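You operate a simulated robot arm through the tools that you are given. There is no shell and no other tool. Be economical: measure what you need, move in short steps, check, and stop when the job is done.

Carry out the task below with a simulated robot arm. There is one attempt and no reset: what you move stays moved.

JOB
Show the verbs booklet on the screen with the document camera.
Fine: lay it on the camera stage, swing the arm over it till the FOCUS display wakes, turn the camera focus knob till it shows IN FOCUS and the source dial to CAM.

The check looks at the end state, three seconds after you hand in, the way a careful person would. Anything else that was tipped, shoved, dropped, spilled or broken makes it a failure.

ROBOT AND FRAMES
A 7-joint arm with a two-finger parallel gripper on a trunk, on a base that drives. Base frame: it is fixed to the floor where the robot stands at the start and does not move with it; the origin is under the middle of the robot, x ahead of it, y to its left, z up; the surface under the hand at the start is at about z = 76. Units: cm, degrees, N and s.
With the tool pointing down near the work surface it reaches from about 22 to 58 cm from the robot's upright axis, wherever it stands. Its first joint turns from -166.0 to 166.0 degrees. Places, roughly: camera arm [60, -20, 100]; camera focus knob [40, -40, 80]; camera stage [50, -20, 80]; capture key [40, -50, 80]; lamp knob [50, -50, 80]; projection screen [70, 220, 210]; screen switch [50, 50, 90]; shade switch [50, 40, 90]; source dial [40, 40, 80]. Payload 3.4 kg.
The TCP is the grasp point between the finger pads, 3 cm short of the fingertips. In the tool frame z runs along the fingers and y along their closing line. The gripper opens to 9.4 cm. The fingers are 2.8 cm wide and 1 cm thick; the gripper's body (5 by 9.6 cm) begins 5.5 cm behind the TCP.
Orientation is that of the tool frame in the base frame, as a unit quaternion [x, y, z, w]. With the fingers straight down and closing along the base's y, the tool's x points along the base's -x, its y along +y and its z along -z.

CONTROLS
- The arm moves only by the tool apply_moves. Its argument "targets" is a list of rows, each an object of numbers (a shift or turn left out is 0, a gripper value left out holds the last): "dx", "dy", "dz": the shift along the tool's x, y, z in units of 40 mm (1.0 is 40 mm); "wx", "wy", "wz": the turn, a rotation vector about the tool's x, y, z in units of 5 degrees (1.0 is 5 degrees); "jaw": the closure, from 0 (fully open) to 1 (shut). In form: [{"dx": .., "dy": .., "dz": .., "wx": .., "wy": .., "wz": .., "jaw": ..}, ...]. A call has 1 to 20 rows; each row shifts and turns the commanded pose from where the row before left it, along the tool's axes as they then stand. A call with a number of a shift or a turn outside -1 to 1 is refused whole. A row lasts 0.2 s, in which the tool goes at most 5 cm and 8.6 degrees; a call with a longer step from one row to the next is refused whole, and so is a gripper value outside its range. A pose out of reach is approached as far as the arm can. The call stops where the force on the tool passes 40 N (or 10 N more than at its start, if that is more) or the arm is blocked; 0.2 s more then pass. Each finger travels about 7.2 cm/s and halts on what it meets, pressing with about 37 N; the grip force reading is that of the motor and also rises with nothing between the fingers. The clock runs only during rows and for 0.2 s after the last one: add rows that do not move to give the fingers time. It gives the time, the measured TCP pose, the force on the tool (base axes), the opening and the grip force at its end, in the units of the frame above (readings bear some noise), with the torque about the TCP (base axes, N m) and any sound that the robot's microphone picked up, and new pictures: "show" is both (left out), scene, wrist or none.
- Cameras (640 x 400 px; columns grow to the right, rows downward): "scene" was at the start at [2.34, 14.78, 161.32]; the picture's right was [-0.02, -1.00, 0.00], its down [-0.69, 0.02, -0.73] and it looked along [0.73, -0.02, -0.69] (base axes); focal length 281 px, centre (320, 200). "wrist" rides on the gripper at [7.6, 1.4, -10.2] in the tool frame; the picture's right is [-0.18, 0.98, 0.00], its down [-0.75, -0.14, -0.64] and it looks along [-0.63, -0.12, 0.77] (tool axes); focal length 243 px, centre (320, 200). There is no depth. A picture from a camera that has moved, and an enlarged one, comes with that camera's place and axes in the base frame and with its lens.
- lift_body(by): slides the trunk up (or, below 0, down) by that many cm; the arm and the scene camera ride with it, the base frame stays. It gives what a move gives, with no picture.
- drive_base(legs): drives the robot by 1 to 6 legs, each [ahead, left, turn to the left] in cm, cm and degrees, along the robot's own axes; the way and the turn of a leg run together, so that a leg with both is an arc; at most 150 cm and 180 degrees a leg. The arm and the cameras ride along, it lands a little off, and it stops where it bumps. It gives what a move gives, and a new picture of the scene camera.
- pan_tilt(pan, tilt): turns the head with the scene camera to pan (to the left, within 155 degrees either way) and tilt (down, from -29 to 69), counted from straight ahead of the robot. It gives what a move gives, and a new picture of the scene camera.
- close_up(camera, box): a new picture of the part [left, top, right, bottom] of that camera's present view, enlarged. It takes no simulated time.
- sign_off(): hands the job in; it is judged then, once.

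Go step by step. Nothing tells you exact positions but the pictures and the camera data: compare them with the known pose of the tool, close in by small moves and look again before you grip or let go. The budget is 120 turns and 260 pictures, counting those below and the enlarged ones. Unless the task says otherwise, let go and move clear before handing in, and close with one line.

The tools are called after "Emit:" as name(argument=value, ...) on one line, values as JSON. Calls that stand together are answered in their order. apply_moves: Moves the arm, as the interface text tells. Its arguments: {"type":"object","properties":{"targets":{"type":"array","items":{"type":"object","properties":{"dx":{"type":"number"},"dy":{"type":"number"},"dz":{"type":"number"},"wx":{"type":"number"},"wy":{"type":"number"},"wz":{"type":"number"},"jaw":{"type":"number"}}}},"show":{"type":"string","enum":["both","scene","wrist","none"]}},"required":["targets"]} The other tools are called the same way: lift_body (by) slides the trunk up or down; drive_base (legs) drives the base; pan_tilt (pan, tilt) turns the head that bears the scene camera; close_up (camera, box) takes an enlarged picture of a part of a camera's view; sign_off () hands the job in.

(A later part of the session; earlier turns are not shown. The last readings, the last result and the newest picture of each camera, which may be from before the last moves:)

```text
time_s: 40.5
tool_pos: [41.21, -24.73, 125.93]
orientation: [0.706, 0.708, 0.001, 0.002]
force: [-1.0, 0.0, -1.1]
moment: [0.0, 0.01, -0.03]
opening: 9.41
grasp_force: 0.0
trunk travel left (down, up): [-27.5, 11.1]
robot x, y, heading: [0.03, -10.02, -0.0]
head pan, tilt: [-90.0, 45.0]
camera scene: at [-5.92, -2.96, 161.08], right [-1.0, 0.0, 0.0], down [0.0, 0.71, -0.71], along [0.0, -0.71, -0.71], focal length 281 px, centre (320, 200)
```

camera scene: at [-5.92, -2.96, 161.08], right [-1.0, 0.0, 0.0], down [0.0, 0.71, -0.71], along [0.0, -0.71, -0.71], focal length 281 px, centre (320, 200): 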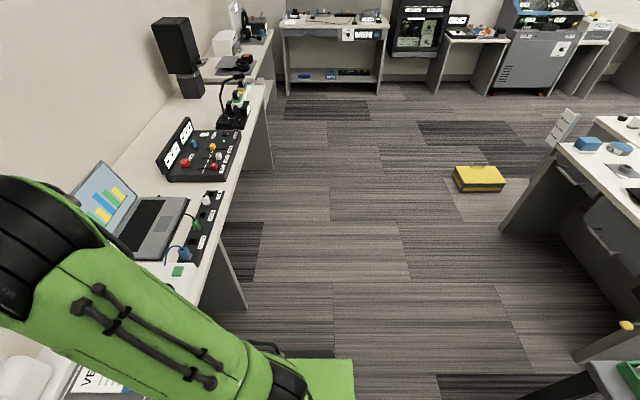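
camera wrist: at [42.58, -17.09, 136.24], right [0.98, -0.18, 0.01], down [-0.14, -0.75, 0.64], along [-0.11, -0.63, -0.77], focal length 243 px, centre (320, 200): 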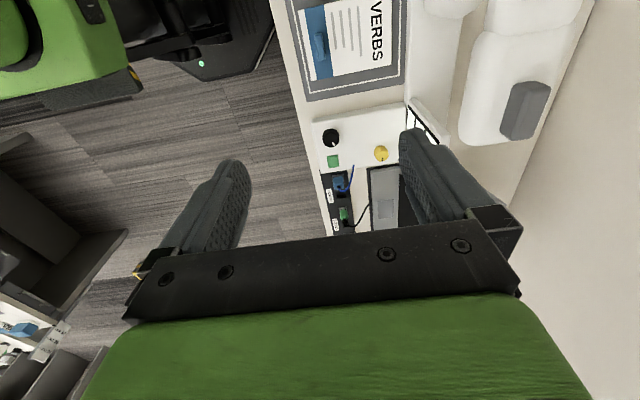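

Floor is clear. The grey handle block on the arm's end is near (63, −31, 108). I'll drive right and slightly ahead, then view the camera.

Emit:
drive_base(legs=[[0, -16, 0], [4, 0, 0]])

Emit:
pan_tilt(pan=-5, tilt=40)

Emit:
close_up(camera="scene", box=[180, 100, 380, 225])

Emit:
close_up(camera="wrist", box=[0, 0, 640, 400])

```text
time_s: 42.4
tool_pos: [45.36, -40.7, 125.81]
orientation: [0.707, 0.708, 0.002, 0.001]
force: [0.8, -0.1, 0.2]
moment: [-0.03, 0.09, -0.03]
opening: 9.42
grasp_force: 0.0
trunk travel left (down, up): [-27.5, 11.1]
robot x, y, heading: [4.15, -25.74, -0.1]
head pan, tilt: [-90.0, 45.0]
camera scene: at [-1.82, -18.93, 161.09], right [-1.0, 0.0, 0.0], down [0.0, 0.71, -0.71], along [0.0, -0.71, -0.71], focal length 281 px, centre (320, 200)
```

scene: 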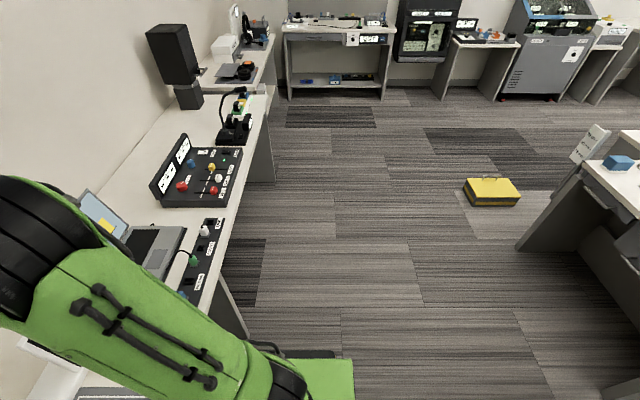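

```text
time_s: 44.0
tool_pos: [45.25, -40.59, 126.0]
orientation: [0.706, 0.708, 0.001, 0.002]
force: [0.2, -0.6, 0.2]
moment: [0.0, 0.01, 0.03]
opening: 9.36
grasp_force: 0.0
trunk travel left (down, up): [-27.5, 11.1]
robot x, y, heading: [3.74, -25.91, -0.0]
head pan, tilt: [-5.0, 40.0]
camera scene: at [6.46, -11.5, 161.81], right [-0.09, -1.0, 0.0], down [-0.64, 0.06, -0.77], along [0.76, -0.07, -0.64], focal length 281 px, centre (320, 200)
```

scene: 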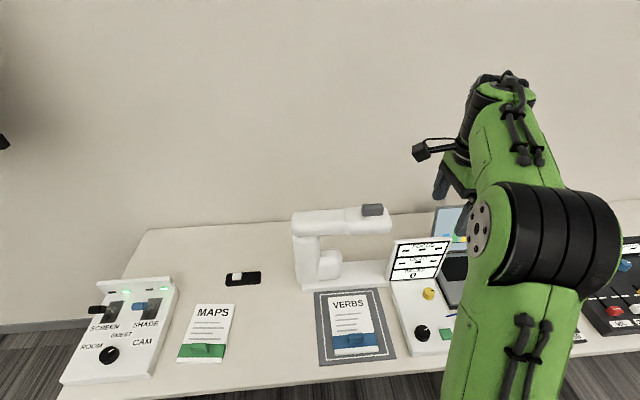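

```text
3.20 times, centred on (280, 162) of scene
camera zoom: at [6.46, -11.5, 161.81], right [-0.09, -1.0, 0.0], down [-0.64, 0.06, -0.77], along [0.76, -0.07, -0.64], focal length 899 px, centre (448, 320)
```

zoom: 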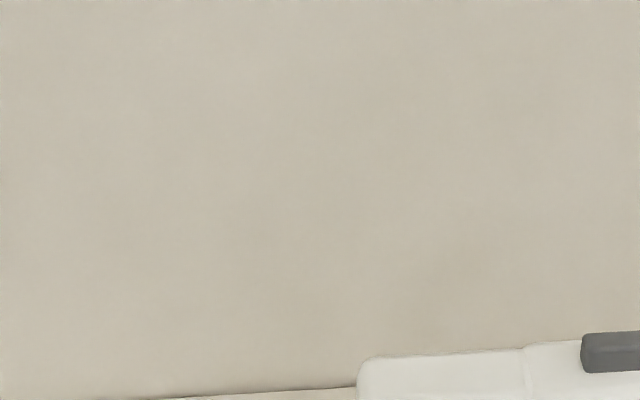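

```text
1.00 times, centred on (320, 200) of wrist (not enlarged: the box is as wide or as high as the picture)
camera zoom: at [46.51, -33.03, 136.16], right [0.98, -0.18, 0.01], down [-0.14, -0.75, 0.64], along [-0.11, -0.63, -0.77], focal length 243 px, centre (320, 200)
```

zoom: 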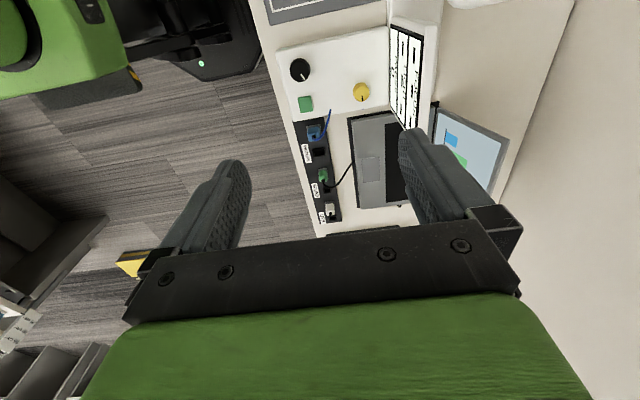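

Emit:
close_up(camera="scene", box=[270, 190, 470, 315])

```text
3.20 times, centred on (370, 252) of scene
camera zoom: at [6.46, -11.5, 161.81], right [-0.09, -1.0, 0.0], down [-0.64, 0.06, -0.77], along [0.76, -0.07, -0.64], focal length 899 px, centre (160, 32)
```

zoom: 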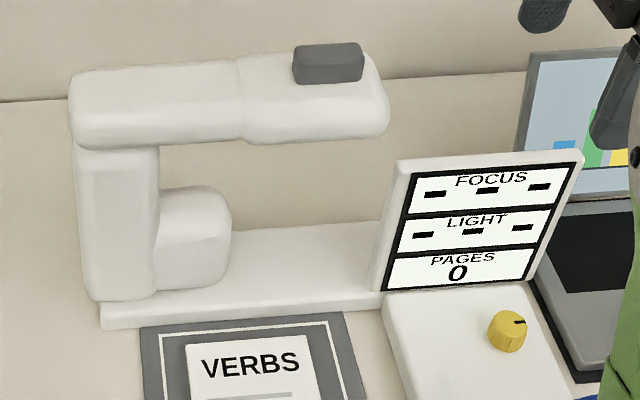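

The handle sits on the beam end at about (63.4, −31.3, top 109), pivot near (64, −13). I'll turn the hand to −90° yaw first so that following the swing comes back toward neutral.

Emit:
apply_moves(targets=[{"wz": -1}, {"wz": -1}, {"wz": -1}, {"wz": -1}, {"wz": -1}, {"wz": -1}, {"wz": -1}, {"wz": -1}, {"wz": -1}, {"wz": -1}, {"wz": -1}, {"wz": -1}, {"wz": -1}, {"wz": -1}, {"wz": -1}, {"wz": -1}, {"wz": -1}, {"wz": -1}], show="none")

Emit:
apply_moves(targets=[{"wz": -1}, {"wz": -1}, {"wz": -1}, {"wz": -1}, {"wz": -1}, {"wz": -1}, {"wz": -1}, {"wz": -1}, {"wz": -1}, {"wz": -1}, {"wz": -1}, {"wz": -1}, {"wz": -1}, {"wz": -1}, {"wz": -1}, {"wz": -1}, {"wz": -1}, {"wz": -1}])

```text
time_s: 47.8
tool_pos: [45.31, -40.54, 125.9]
orientation: [-0.001, 1.0, 0.0, 0.003]
force: [0.4, 0.6, -0.6]
moment: [0.02, 0.07, 0.02]
opening: 9.38
grasp_force: 0.2
trunk travel left (down, up): [-27.5, 11.1]
robot x, y, heading: [3.85, -25.54, -0.3]
head pan, tilt: [-5.0, 40.0]
```

```text
time_s: 51.6
tool_pos: [45.28, -40.63, 125.77]
orientation: [0.708, -0.706, 0.003, 0.0]
force: [0.8, 0.6, -0.5]
moment: [0.0, -0.01, 0.02]
opening: 9.42
grasp_force: 0.1
trunk travel left (down, up): [-27.5, 11.1]
robot x, y, heading: [3.94, -25.84, -0.3]
head pan, tilt: [-5.0, 40.0]
camera scene: at [6.46, -11.5, 161.81], right [-0.09, -1.0, 0.0], down [-0.64, 0.06, -0.77], along [0.76, -0.07, -0.64], focal length 281 px, centre (320, 200)
camera wrist: at [43.74, -48.27, 136.13], right [-0.98, 0.18, -0.01], down [0.14, 0.75, 0.64], along [0.12, 0.63, -0.77], focal length 243 px, centre (320, 200)
```

scene: 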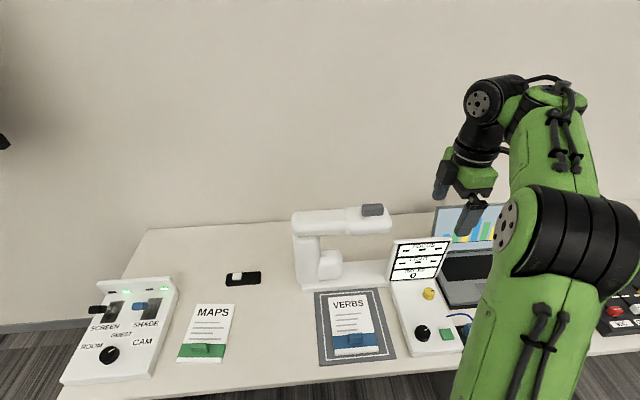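
wrist: 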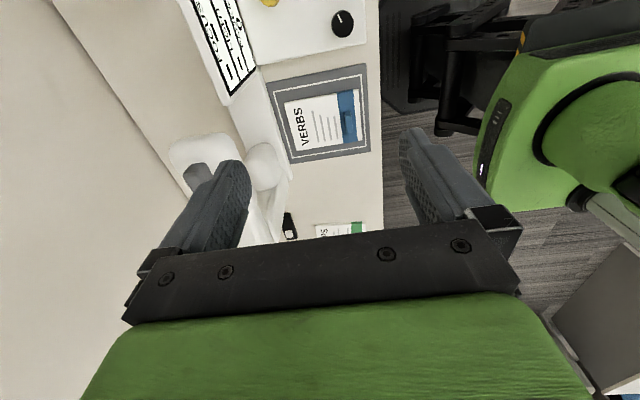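

Emit:
apply_moves(targets=[{"dx": -0.37, "dy": -0.75}, {"dx": -0.37, "dy": -0.75}, {"dx": -0.37, "dy": -0.75}, {"dx": -0.37, "dy": -0.75}, {"dx": -0.37, "dy": -0.75}, {"dx": -0.37, "dy": -0.78}, {}])

Emit:
close_up(camera="scene", box=[270, 130, 470, 300])

```text
time_s: 53.2
tool_pos: [55.86, -32.9, 123.37]
orientation: [0.708, -0.706, 0.003, -0.002]
force: [0.4, -0.5, 0.2]
moment: [-0.04, 0.0, 0.01]
opening: 9.4
grasp_force: 0.0
out of reach, approached as far as the arm can: row 4, 5, 6
trunk travel left (down, up): [-27.5, 11.1]
robot x, y, heading: [4.02, -25.45, 0.3]
head pan, tilt: [-5.0, 40.0]
camera scene: at [6.43, -11.48, 161.81], right [-0.09, -1.0, 0.0], down [-0.64, 0.06, -0.77], along [0.76, -0.07, -0.64], focal length 281 px, centre (320, 200)
camera wrist: at [54.45, -40.62, 133.56], right [-0.98, 0.18, -0.01], down [0.14, 0.75, 0.64], along [0.12, 0.63, -0.77], focal length 243 px, centre (320, 200)
```

scene: 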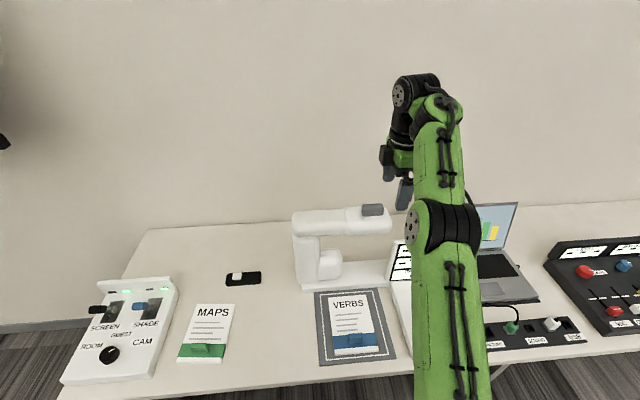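
wrist: 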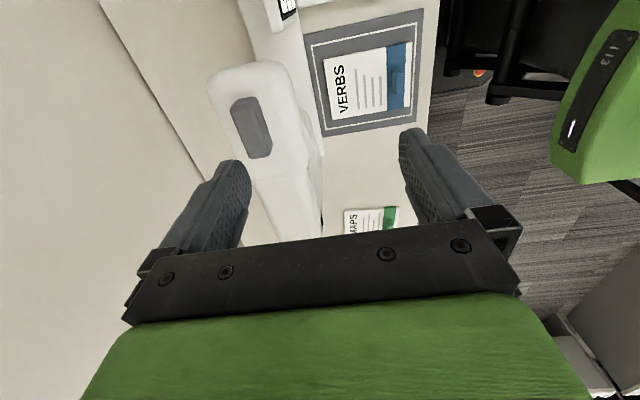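

```text
2.35 times, centred on (370, 215) of scene
camera zoom: at [6.43, -11.48, 161.81], right [-0.09, -1.0, 0.0], down [-0.64, 0.06, -0.77], along [0.76, -0.07, -0.64], focal length 661 px, centre (202, 165)
```

zoom: 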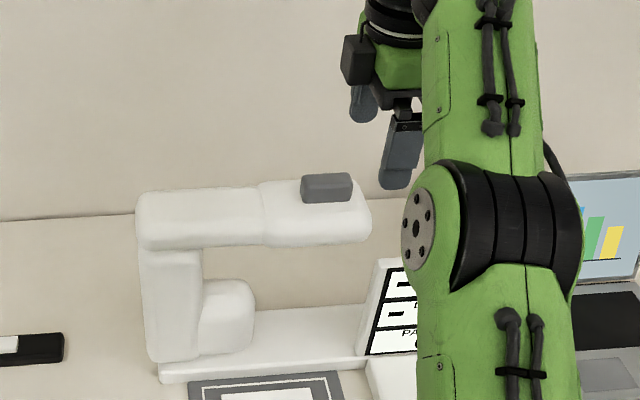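

Reach falls short; the base front is still about 8 cm from the table edge, so I'll drive forward 6 cm.

Emit:
drive_base(legs=[[6, 0, 0]])

Emit:
close_up(camera="wrist", box=[0, 0, 640, 400])

```text
time_s: 54.2
tool_pos: [62.21, -32.98, 123.18]
orientation: [0.708, -0.706, 0.001, -0.001]
force: [0.7, -0.2, 0.0]
moment: [-0.02, 0.05, 0.02]
opening: 9.41
grasp_force: 0.2
trunk travel left (down, up): [-27.5, 11.1]
robot x, y, heading: [10.02, -25.36, -0.0]
head pan, tilt: [-5.0, 40.0]
camera scene: at [12.63, -11.49, 161.8], right [-0.09, -1.0, 0.0], down [-0.64, 0.06, -0.76], along [0.76, -0.07, -0.64], focal length 281 px, centre (320, 200)
```

scene: 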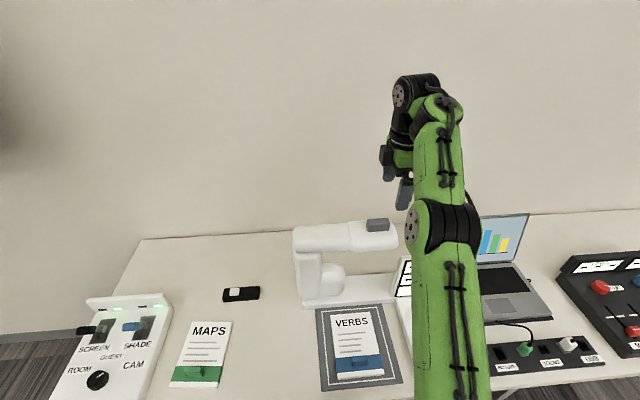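

```text
1.00 times, centred on (320, 200) of wrist (not enlarged: the box is as wide or as high as the picture)
camera zoom: at [60.61, -40.62, 133.47], right [-0.98, 0.18, 0.0], down [0.14, 0.75, 0.64], along [0.12, 0.63, -0.77], focal length 243 px, centre (320, 200)
```

zoom: 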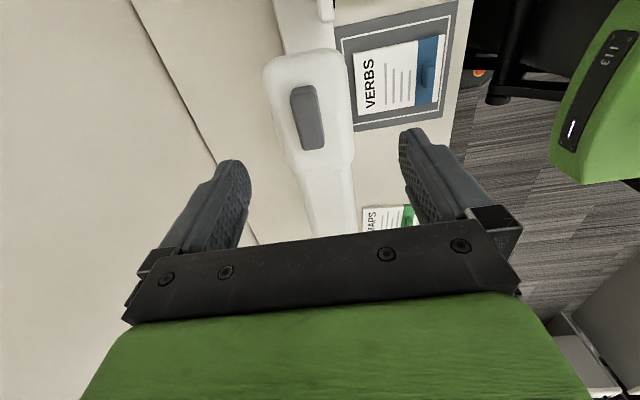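

Handle at (63.5, −31.6). Closing the jaw partially (≈5.5 cm) and descending over it.

Emit:
apply_moves(targets=[{"dz": 0.5, "jaw": 0.3}, {"dz": 0.5}, {"dz": 0.5}, {}], show="wrist")

```text
time_s: 55.2
tool_pos: [61.86, -32.89, 117.2]
orientation: [0.708, -0.706, 0.003, -0.002]
force: [0.4, 0.5, 0.6]
moment: [0.02, 0.01, 0.04]
opening: 6.58
grasp_force: 0.1
trunk travel left (down, up): [-27.5, 11.1]
robot x, y, heading: [9.55, -25.94, 0.3]
head pan, tilt: [-5.0, 40.0]
camera wrist: at [60.48, -40.57, 127.62], right [-0.98, 0.18, -0.01], down [0.14, 0.75, 0.64], along [0.12, 0.63, -0.77], focal length 243 px, centre (320, 200)
```

wrist: 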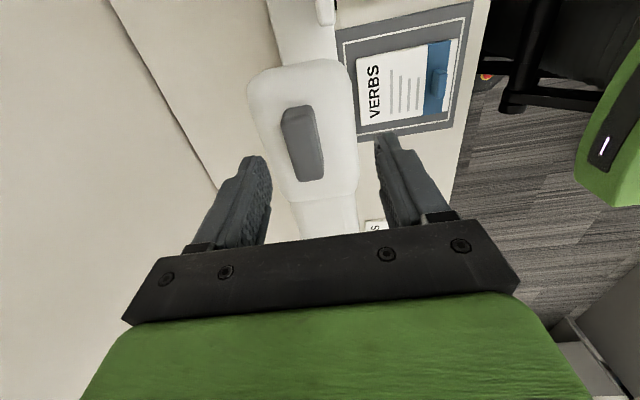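

Emit:
apply_moves(targets=[{"dx": -0.33, "dy": -0.43, "dz": 0.3}, {"dz": 0.6}, {}])

Emit:
close_up(camera="scene", box=[310, 150, 430, 260])

```text
time_s: 56.0
tool_pos: [63.83, -31.68, 113.67]
orientation: [0.708, -0.706, 0.002, -0.001]
force: [-0.2, 0.1, 0.0]
moment: [-0.02, 0.01, 0.01]
opening: 6.58
grasp_force: 0.0
trunk travel left (down, up): [-27.5, 11.1]
robot x, y, heading: [9.95, -25.87, -0.0]
head pan, tilt: [-5.0, 40.0]
camera scene: at [12.41, -11.46, 161.81], right [-0.09, -1.0, 0.0], down [-0.64, 0.06, -0.77], along [0.76, -0.07, -0.64], focal length 281 px, centre (320, 200)
camera wrist: at [62.32, -39.4, 124.03], right [-0.98, 0.18, -0.01], down [0.14, 0.75, 0.64], along [0.12, 0.63, -0.77], focal length 243 px, centre (320, 200)
```

scene: 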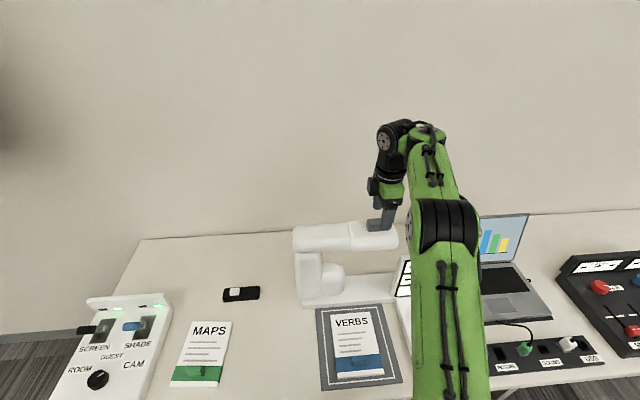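
wrist: 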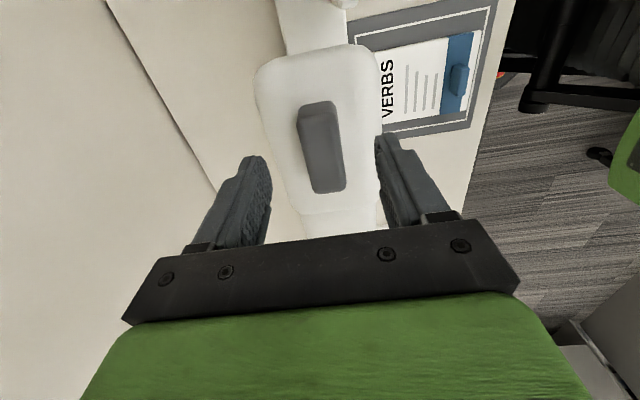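

```text
3.64 times, centred on (370, 205) of scene
camera zoom: at [12.41, -11.46, 161.81], right [-0.09, -1.0, 0.0], down [-0.64, 0.06, -0.77], along [0.76, -0.07, -0.64], focal length 1022 px, centre (138, 182)
```

zoom: 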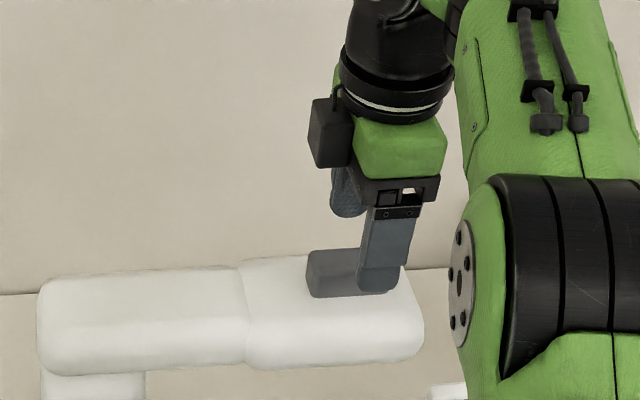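

Emit:
apply_moves(targets=[{"dz": 0.4}, {"dz": 0.3}, {"dz": 0.15}, {"jaw": 0.45}, {"jaw": 0.6}, {}])

Emit:
close_up(camera="scene", box=[310, 150, 430, 260])

```text
time_s: 57.4
tool_pos: [63.65, -31.52, 110.36]
orientation: [0.707, -0.707, 0.001, -0.002]
force: [0.8, -0.3, 0.0]
moment: [0.0, 0.02, 0.02]
opening: 3.78
grasp_force: 0.0
trunk travel left (down, up): [-27.5, 11.1]
robot x, y, heading: [9.8, -25.85, 0.0]
head pan, tilt: [-5.0, 40.0]
camera scene: at [12.37, -11.49, 161.81], right [-0.09, -1.0, 0.0], down [-0.64, 0.06, -0.77], along [0.76, -0.07, -0.64], focal length 281 px, centre (320, 200)
camera wrist: at [62.13, -39.33, 120.65], right [-0.98, 0.18, -0.01], down [0.14, 0.75, 0.64], along [0.12, 0.63, -0.77], focal length 243 px, centre (320, 200)
```

scene: 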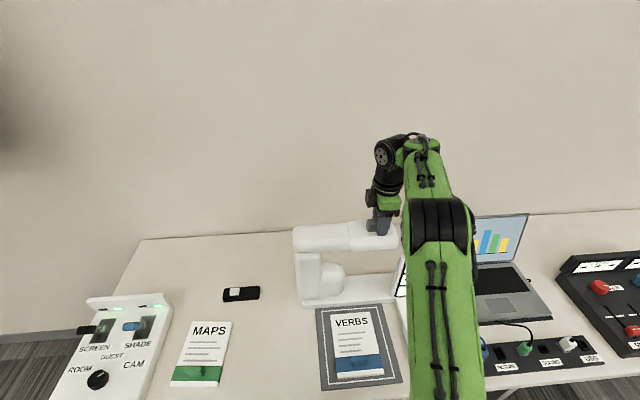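
wrist: 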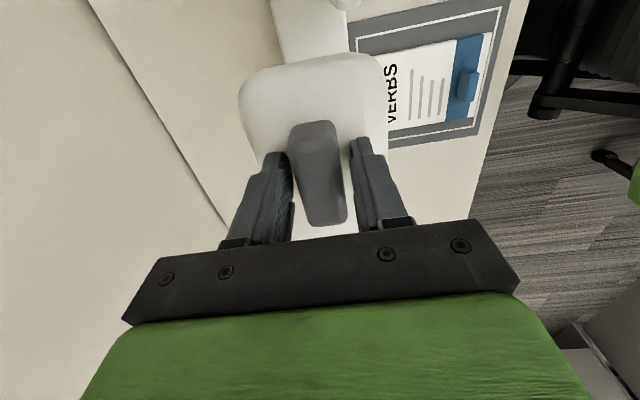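

```text
3.64 times, centred on (370, 205) of scene
camera zoom: at [12.37, -11.49, 161.81], right [-0.09, -1.0, 0.0], down [-0.64, 0.06, -0.77], along [0.76, -0.07, -0.64], focal length 1022 px, centre (138, 182)
```

zoom: 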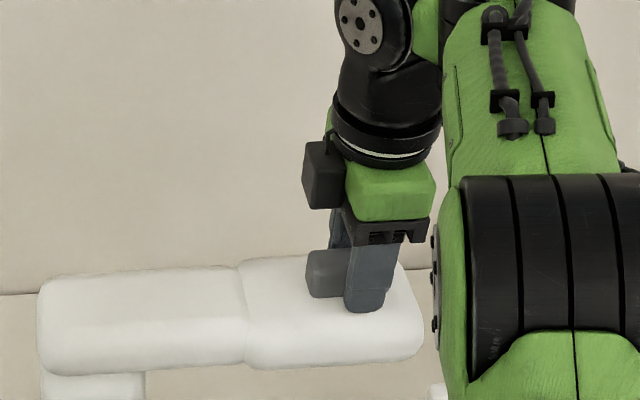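

The handle sits between the fingers. Swing along an arc (r≈18.5) by 20° first.

Emit:
apply_moves(targets=[{"dx": -0.018, "dy": 0.403, "wz": 1}, {"dx": -0.018, "dy": 0.403, "wz": 1}, {"dx": -0.018, "dy": 0.403, "wz": 1}, {"dx": -0.018, "dy": 0.403, "wz": 1}])

Emit:
close_up(camera="scene", box=[270, 190, 470, 315])

```text
time_s: 58.4
tool_pos: [57.17, -30.42, 110.38]
orientation: [-0.575, 0.818, -0.002, 0.002]
force: [-1.1, 0.1, 0.0]
moment: [0.02, 0.02, 0.01]
opening: 3.79
grasp_force: 0.1
trunk travel left (down, up): [-27.5, 11.1]
robot x, y, heading: [10.25, -25.48, 0.3]
head pan, tilt: [-5.0, 40.0]
camera scene: at [12.31, -11.45, 161.81], right [-0.09, -1.0, 0.0], down [-0.64, 0.06, -0.77], along [0.76, -0.07, -0.64], focal length 281 px, centre (320, 200)
camera wrist: at [53.16, -37.22, 120.64], right [-0.86, 0.51, -0.01], down [0.39, 0.66, 0.64], along [0.33, 0.55, -0.77], focal length 243 px, centre (320, 200)
```

scene: 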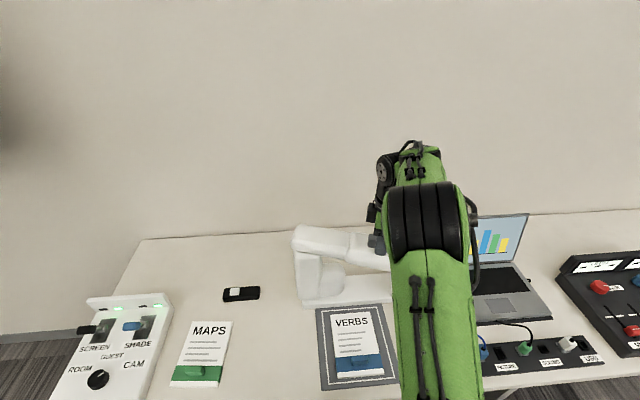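
wrist: 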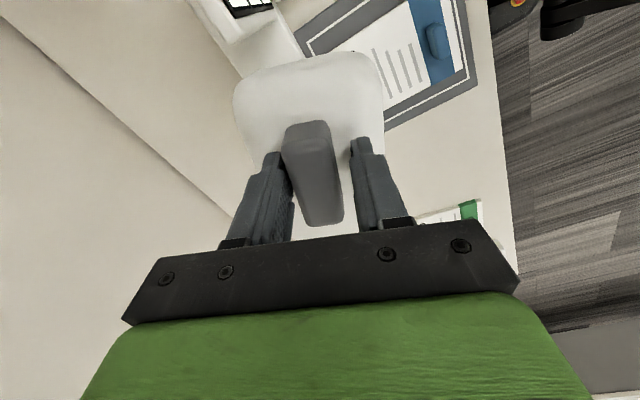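

```text
3.20 times, centred on (370, 252) of scene
camera zoom: at [12.31, -11.45, 161.81], right [-0.09, -1.0, 0.0], down [-0.64, 0.06, -0.77], along [0.76, -0.07, -0.64], focal length 899 px, centre (160, 32)
```

zoom: 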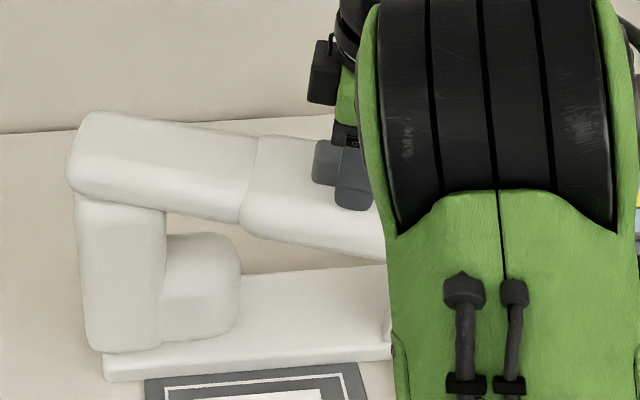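

Beam swings smoothly. Continue 30° more.

Emit:
apply_moves(targets=[{"dx": -0.018, "dy": 0.403, "wz": 1}, {"dx": -0.018, "dy": 0.403, "wz": 1}, {"dx": -0.018, "dy": 0.403, "wz": 1}, {"dx": -0.018, "dy": 0.403, "wz": 1}, {"dx": -0.018, "dy": 0.403, "wz": 1}, {"dx": -0.018, "dy": 0.403, "wz": 1}])

Emit:
close_up(camera="scene", box=[270, 190, 470, 315])

```text
time_s: 59.8
tool_pos: [49.23, -25.2, 110.28]
orientation: [-0.342, 0.94, -0.001, 0.003]
force: [-5.2, -3.0, 19.2]
moment: [0.06, 0.67, 0.2]
opening: 3.8
grasp_force: 0.4
trunk travel left (down, up): [-27.5, 11.1]
robot x, y, heading: [9.91, -25.75, 0.4]
head pan, tilt: [-5.0, 40.0]
camera scene: at [12.06, -11.57, 161.83], right [-0.09, -1.0, 0.0], down [-0.64, 0.06, -0.77], along [0.76, -0.07, -0.64], focal length 281 px, centre (320, 200)
camera wrist: at [42.39, -28.98, 120.54], right [-0.49, 0.87, 0.0], down [0.66, 0.38, 0.65], along [0.56, 0.32, -0.76], focal length 243 px, centre (320, 200)
```

scene: 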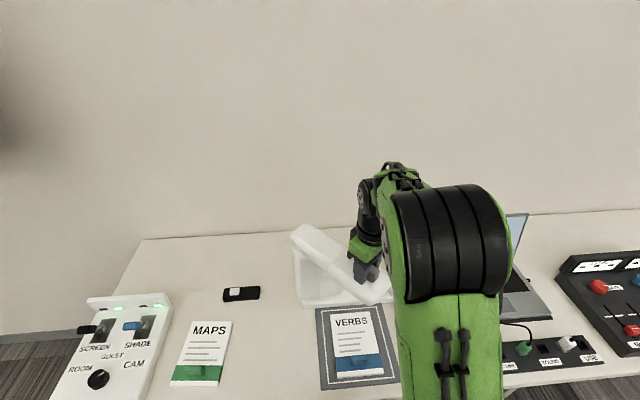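
wrist: 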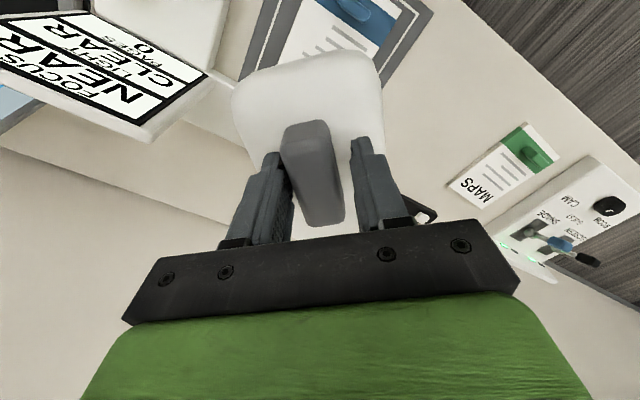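

```text
3.20 times, centred on (370, 252) of scene
camera zoom: at [12.06, -11.57, 161.83], right [-0.09, -1.0, 0.0], down [-0.64, 0.06, -0.77], along [0.76, -0.07, -0.64], focal length 899 px, centre (160, 32)
```

zoom: 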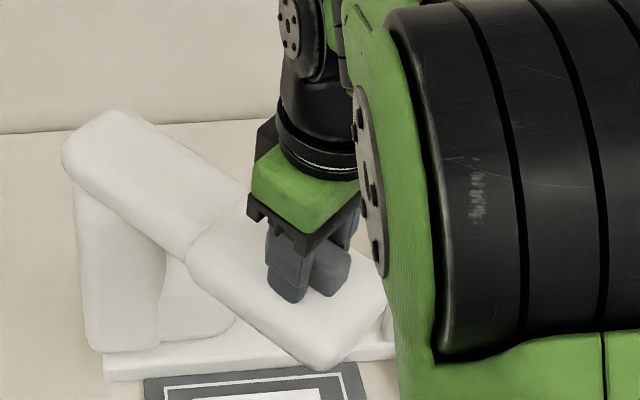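

The display is awake (NEAR) and the head is over the stage centre (49, −25). Rise clear and look.

Emit:
apply_moves(targets=[{"dz": -0.2, "jaw": 0.5}, {"dz": -0.5}, {"dz": -1}, {"dz": -1}, {"dz": -1}])

Emit:
close_up(camera="wrist", box=[0, 0, 400, 250])

```text
time_s: 61.0
tool_pos: [49.33, -24.95, 124.92]
orientation: [-0.343, 0.939, -0.001, 0.002]
force: [-0.5, -0.2, 1.0]
moment: [-0.01, 0.01, -0.01]
opening: 4.68
grasp_force: 0.1
trunk travel left (down, up): [-27.5, 11.1]
robot x, y, heading: [9.78, -25.58, -0.0]
head pan, tilt: [-5.0, 40.0]
camera scene: at [12.33, -11.52, 161.81], right [-0.09, -1.0, 0.0], down [-0.64, 0.06, -0.77], along [0.76, -0.07, -0.64], focal length 281 px, centre (320, 200)
camera wrist: at [42.43, -28.81, 135.23], right [-0.49, 0.87, 0.0], down [0.66, 0.38, 0.65], along [0.56, 0.32, -0.76], focal length 243 px, centre (320, 200)
```

scene: 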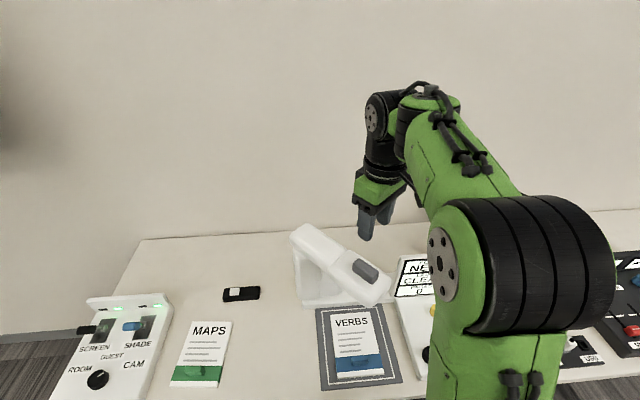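
wrist: 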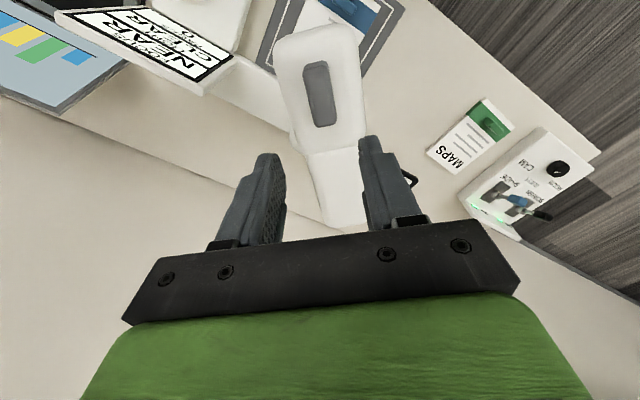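

```text
1.60 times, centred on (200, 125) of wrist
camera zoom: at [42.43, -28.81, 135.23], right [-0.49, 0.87, 0.0], down [0.66, 0.38, 0.65], along [0.56, 0.32, -0.76], focal length 388 px, centre (512, 320)
```

zoom: 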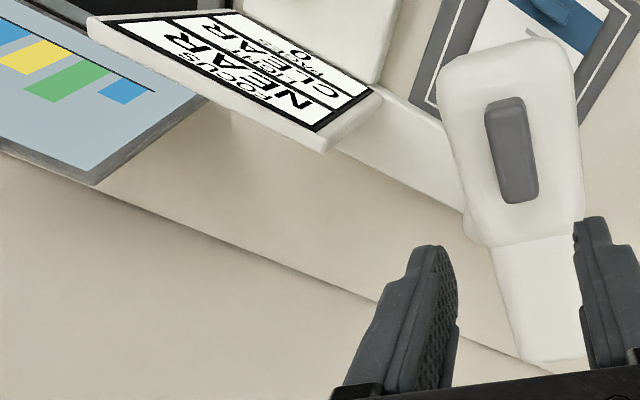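

Now the focus knob near (40.7, −43.8, 81). I'll drive right and back a little so the arm stays away from the camera beam.

Emit:
drive_base(legs=[[-5, 0, 0], [0, -16, 0]])

Emit:
close_up(camera="scene", box=[200, 180, 440, 380])

Emit:
close_up(camera="wrist", box=[0, 0, 640, 400])

```text
time_s: 62.9
tool_pos: [44.4, -40.98, 125.01]
orientation: [-0.345, 0.939, 0.0, 0.002]
force: [-0.1, 0.2, -1.0]
moment: [0.03, -0.02, 0.02]
opening: 4.69
grasp_force: 0.1
trunk travel left (down, up): [-27.5, 11.1]
robot x, y, heading: [5.39, -41.61, -0.1]
head pan, tilt: [-5.0, 40.0]
camera scene: at [7.43, -27.8, 161.83], right [-0.08, -1.0, 0.0], down [-0.64, 0.05, -0.77], along [0.76, -0.06, -0.64], focal length 281 px, centre (320, 200)
```

scene: 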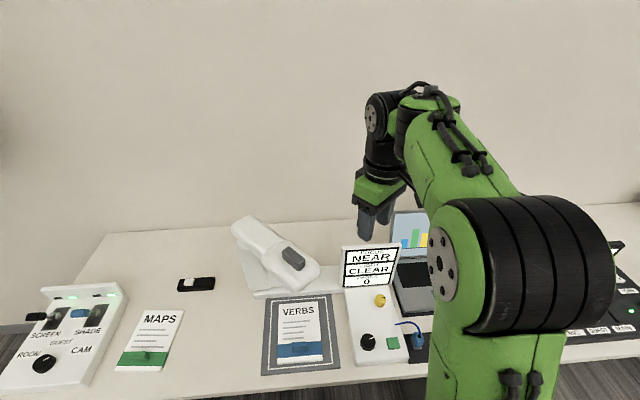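

```text
2.00 times, centred on (320, 280) of scene
camera zoom: at [7.43, -27.8, 161.83], right [-0.08, -1.0, 0.0], down [-0.64, 0.05, -0.77], along [0.76, -0.06, -0.64], focal length 562 px, centre (320, 40)
```

zoom: 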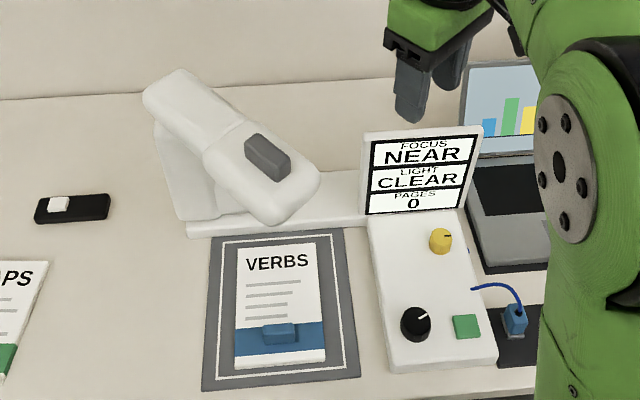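

```text
1.00 times, centred on (320, 200) of wrist (not enlarged: the box is as wide or as high as the picture)
camera zoom: at [37.61, -44.95, 135.16], right [-0.5, 0.87, 0.0], down [0.66, 0.38, 0.65], along [0.56, 0.32, -0.76], focal length 243 px, centre (320, 200)
```

zoom: 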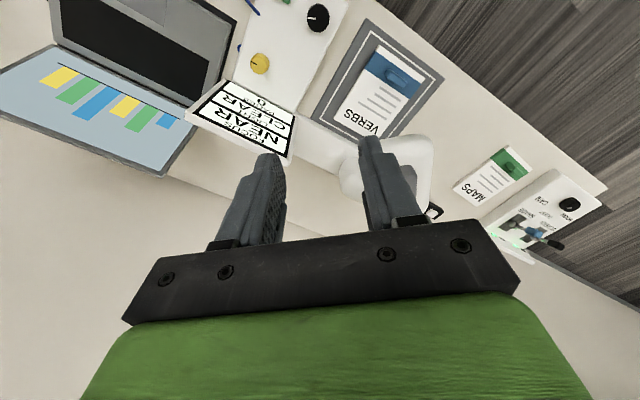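

Knob at (40.5, −43.9), pointer about 50° right of ahead. Move above it and descend to z≈90.

Emit:
apply_moves(targets=[{"dx": 0.6, "dy": 0.03, "jaw": 0.3}, {"dx": 0.61, "dy": 0.04}, {"dz": 1}, {"dz": 1}, {"dz": 1}, {"dz": 1}, {"dz": 1}, {"dz": 1}, {"dz": 1}, {"dz": 1}, {"dz": 0.7}, {}])

Emit:
close_up(camera="scene", box=[320, 220, 440, 380])

```text
time_s: 65.5
tool_pos: [40.69, -43.81, 89.85]
orientation: [-0.344, 0.939, -0.002, 0.003]
force: [-0.7, 0.9, -0.9]
moment: [0.01, 0.01, 0.0]
opening: 6.58
grasp_force: 0.1
trunk travel left (down, up): [-27.5, 11.1]
robot x, y, heading: [5.1, -41.81, -0.0]
head pan, tilt: [-5.0, 40.0]
camera scene: at [7.42, -27.62, 161.81], right [-0.08, -1.0, 0.0], down [-0.64, 0.05, -0.77], along [0.76, -0.06, -0.64], focal length 281 px, centre (320, 200)
camera wrist: at [33.97, -47.61, 100.12], right [-0.5, 0.87, 0.0], down [0.66, 0.38, 0.65], along [0.56, 0.32, -0.76], focal length 243 px, centre (320, 200)
```

scene: 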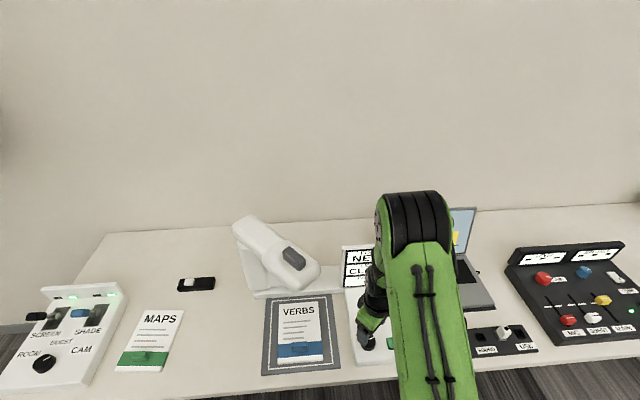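
wrist: 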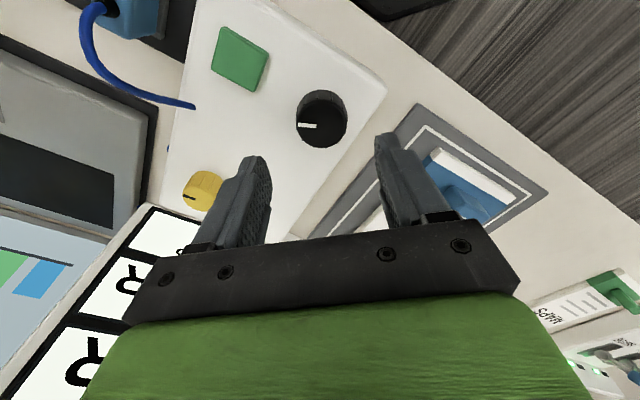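

```text
2.50 times, centred on (380, 300) of scene
camera zoom: at [7.42, -27.62, 161.81], right [-0.08, -1.0, 0.0], down [-0.64, 0.05, -0.77], along [0.76, -0.06, -0.64], focal length 703 px, centre (170, -50)
```

zoom: 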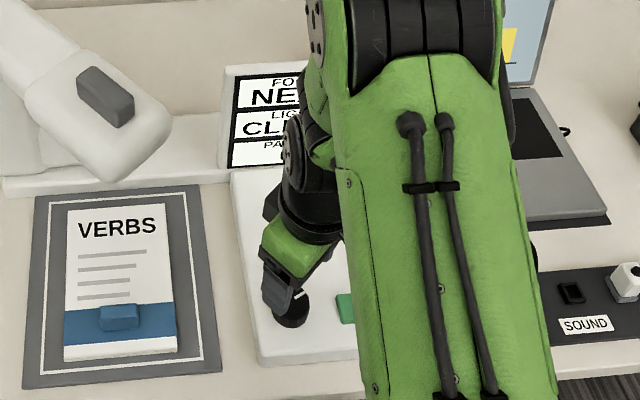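

Emit:
apply_moves(targets=[{"dx": 0.05, "dz": 0.8}, {"dz": 0.5}, {"dz": 0.25}, {"jaw": 0.5}, {"jaw": 0.7}, {"jaw": 0.9}, {"jaw": 1}, {"jaw": 1}])

Emit:
close_up(camera="scene", box=[320, 220, 440, 380])

```text
time_s: 67.3
tool_pos: [40.59, -43.95, 83.72]
orientation: [-0.346, 0.938, 0.0, 0.001]
force: [-9.9, 9.9, -14.2]
moment: [0.83, -0.2, 0.01]
opening: 4.04
grasp_force: 45.0
trunk travel left (down, up): [-27.5, 11.1]
robot x, y, heading: [4.53, -41.81, 0.7]
head pan, tilt: [-5.0, 40.0]
camera scene: at [7.39, -27.48, 161.79], right [-0.08, -1.0, 0.0], down [-0.64, 0.05, -0.77], along [0.76, -0.06, -0.64], focal length 281 px, centre (320, 200)
camera wrist: at [33.78, -47.7, 94.01], right [-0.5, 0.87, 0.0], down [0.66, 0.38, 0.64], along [0.56, 0.32, -0.77], focal length 243 px, centre (320, 200)
```

scene: 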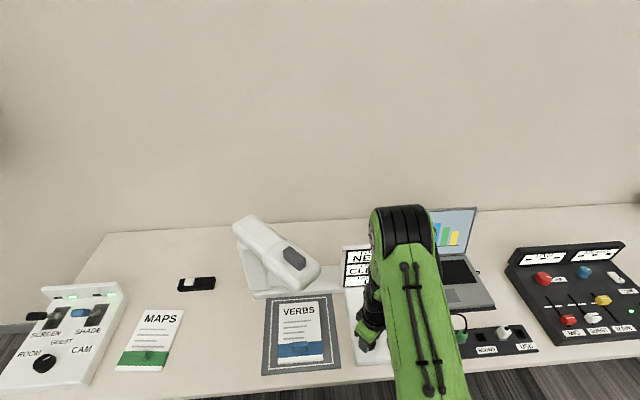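
wrist: 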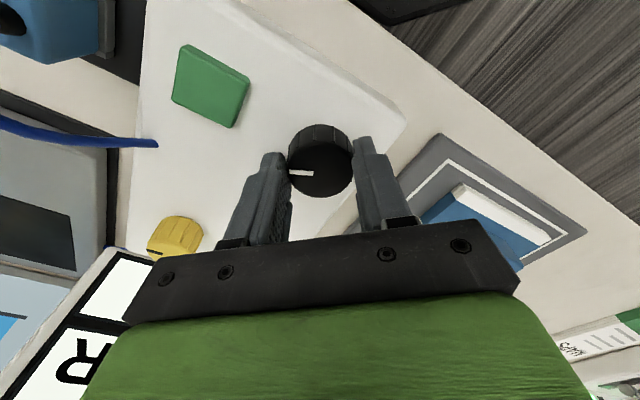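

```text
2.50 times, centred on (380, 300) of scene
camera zoom: at [7.39, -27.48, 161.79], right [-0.08, -1.0, 0.0], down [-0.64, 0.05, -0.77], along [0.76, -0.06, -0.64], focal length 703 px, centre (170, -50)
```

zoom: 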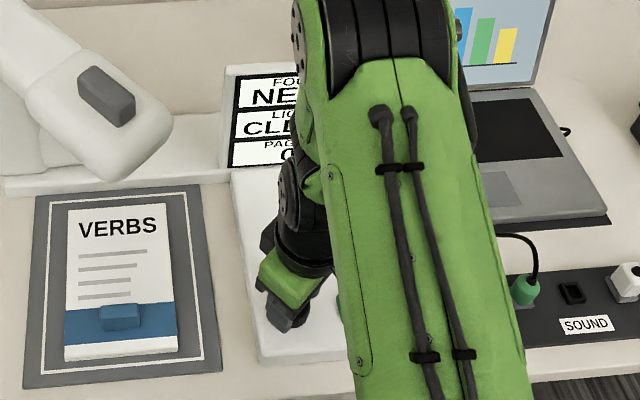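

Gripped. Turn counter-clockwise in 10° steps watching the display.

Emit:
apply_moves(targets=[{"wz": -1}, {"wz": -1}, {}], show="scene")

Emit:
apply_moves(targets=[{"wz": -1}, {"wz": -1}, {}], show="scene")

```text
time_s: 68.1
tool_pos: [40.69, -43.82, 83.79]
orientation: [-0.427, 0.904, 0.0, 0.001]
force: [-12.8, 13.6, -27.3]
moment: [0.51, 0.2, 0.03]
opening: 4.03
grasp_force: 45.0
trunk travel left (down, up): [-27.5, 11.1]
robot x, y, heading: [4.61, -41.47, 0.3]
head pan, tilt: [-5.0, 40.0]
camera scene: at [7.47, -27.41, 161.78], right [-0.08, -1.0, 0.0], down [-0.64, 0.05, -0.77], along [0.76, -0.06, -0.64], focal length 281 px, centre (320, 200)
```

scene: 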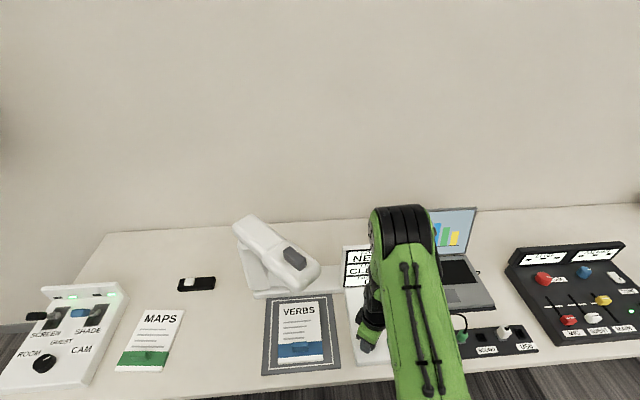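

```text
time_s: 68.9
tool_pos: [40.72, -43.81, 83.79]
orientation: [-0.504, 0.864, -0.002, 0.002]
force: [-13.0, 14.3, -25.6]
moment: [0.21, 0.41, 0.04]
opening: 4.03
grasp_force: 44.7
trunk travel left (down, up): [-27.5, 11.1]
robot x, y, heading: [4.73, -41.93, 0.2]
head pan, tilt: [-5.0, 40.0]
camera scene: at [7.45, -27.39, 161.78], right [-0.08, -1.0, 0.0], down [-0.64, 0.05, -0.77], along [0.76, -0.06, -0.64], focal length 281 px, centre (320, 200)
```

scene: 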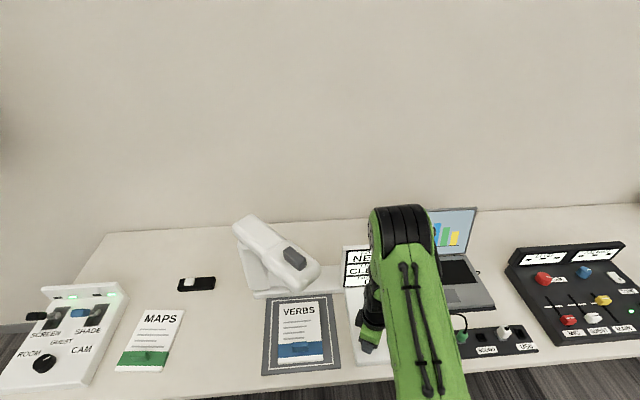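

Emit:
apply_moves(targets=[{"wz": -1}, {"wz": -1}, {}], show="both")

Emit:
apply_moves(targets=[{"wz": -1}, {"wz": -1}, {}], show="scene")

```text
time_s: 69.7
tool_pos: [40.67, -43.88, 83.74]
orientation: [-0.577, 0.817, -0.001, 0.001]
force: [-12.8, 13.7, -23.3]
moment: [0.41, 0.37, 0.0]
opening: 4.01
grasp_force: 44.8
trunk travel left (down, up): [-27.5, 11.1]
robot x, y, heading: [4.8, -41.9, 0.2]
head pan, tilt: [-5.0, 40.0]
camera scene: at [7.44, -27.42, 161.79], right [-0.08, -1.0, 0.0], down [-0.64, 0.05, -0.77], along [0.76, -0.06, -0.64], focal length 281 px, centre (320, 200)
camera wrist: at [36.65, -50.59, 94.14], right [-0.86, 0.5, 0.0], down [0.38, 0.66, 0.64], along [0.33, 0.55, -0.77], focal length 243 px, centre (320, 200)
```

scene: 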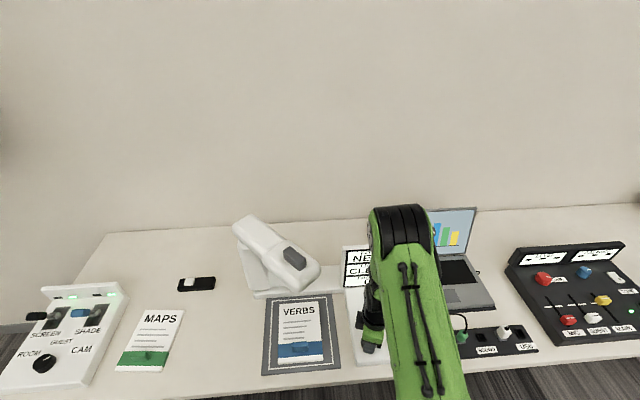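
wrist: 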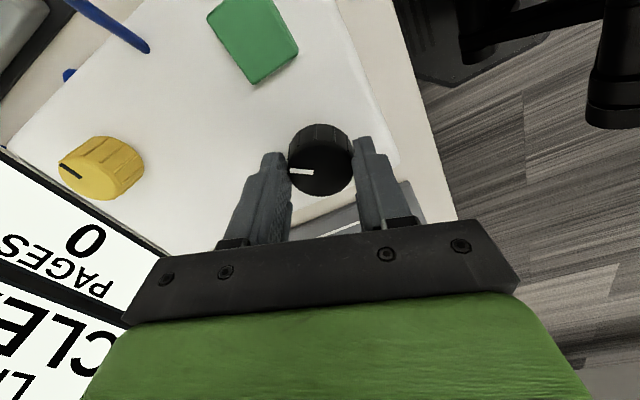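

```text
time_s: 70.5
tool_pos: [40.66, -43.83, 84.01]
orientation: [-0.646, 0.764, -0.002, 0.001]
force: [-13.3, 11.7, -22.4]
moment: [0.52, 0.38, 0.05]
opening: 4.02
grasp_force: 45.1
trunk travel left (down, up): [-27.5, 11.1]
robot x, y, heading: [4.74, -42.02, 0.3]
head pan, tilt: [-5.0, 40.0]
camera scene: at [7.43, -27.44, 161.79], right [-0.08, -1.0, 0.0], down [-0.64, 0.05, -0.77], along [0.76, -0.06, -0.64], focal length 281 px, centre (320, 200)
```

scene: 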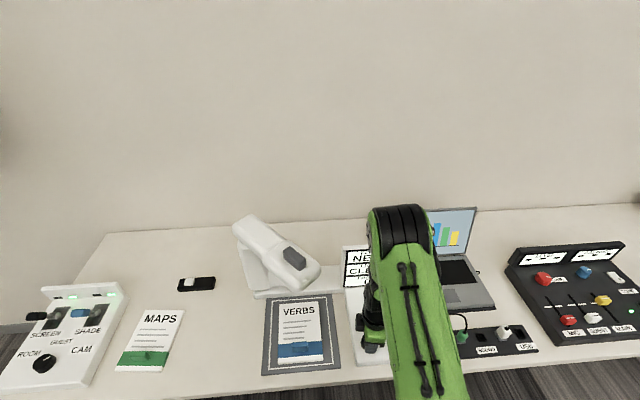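

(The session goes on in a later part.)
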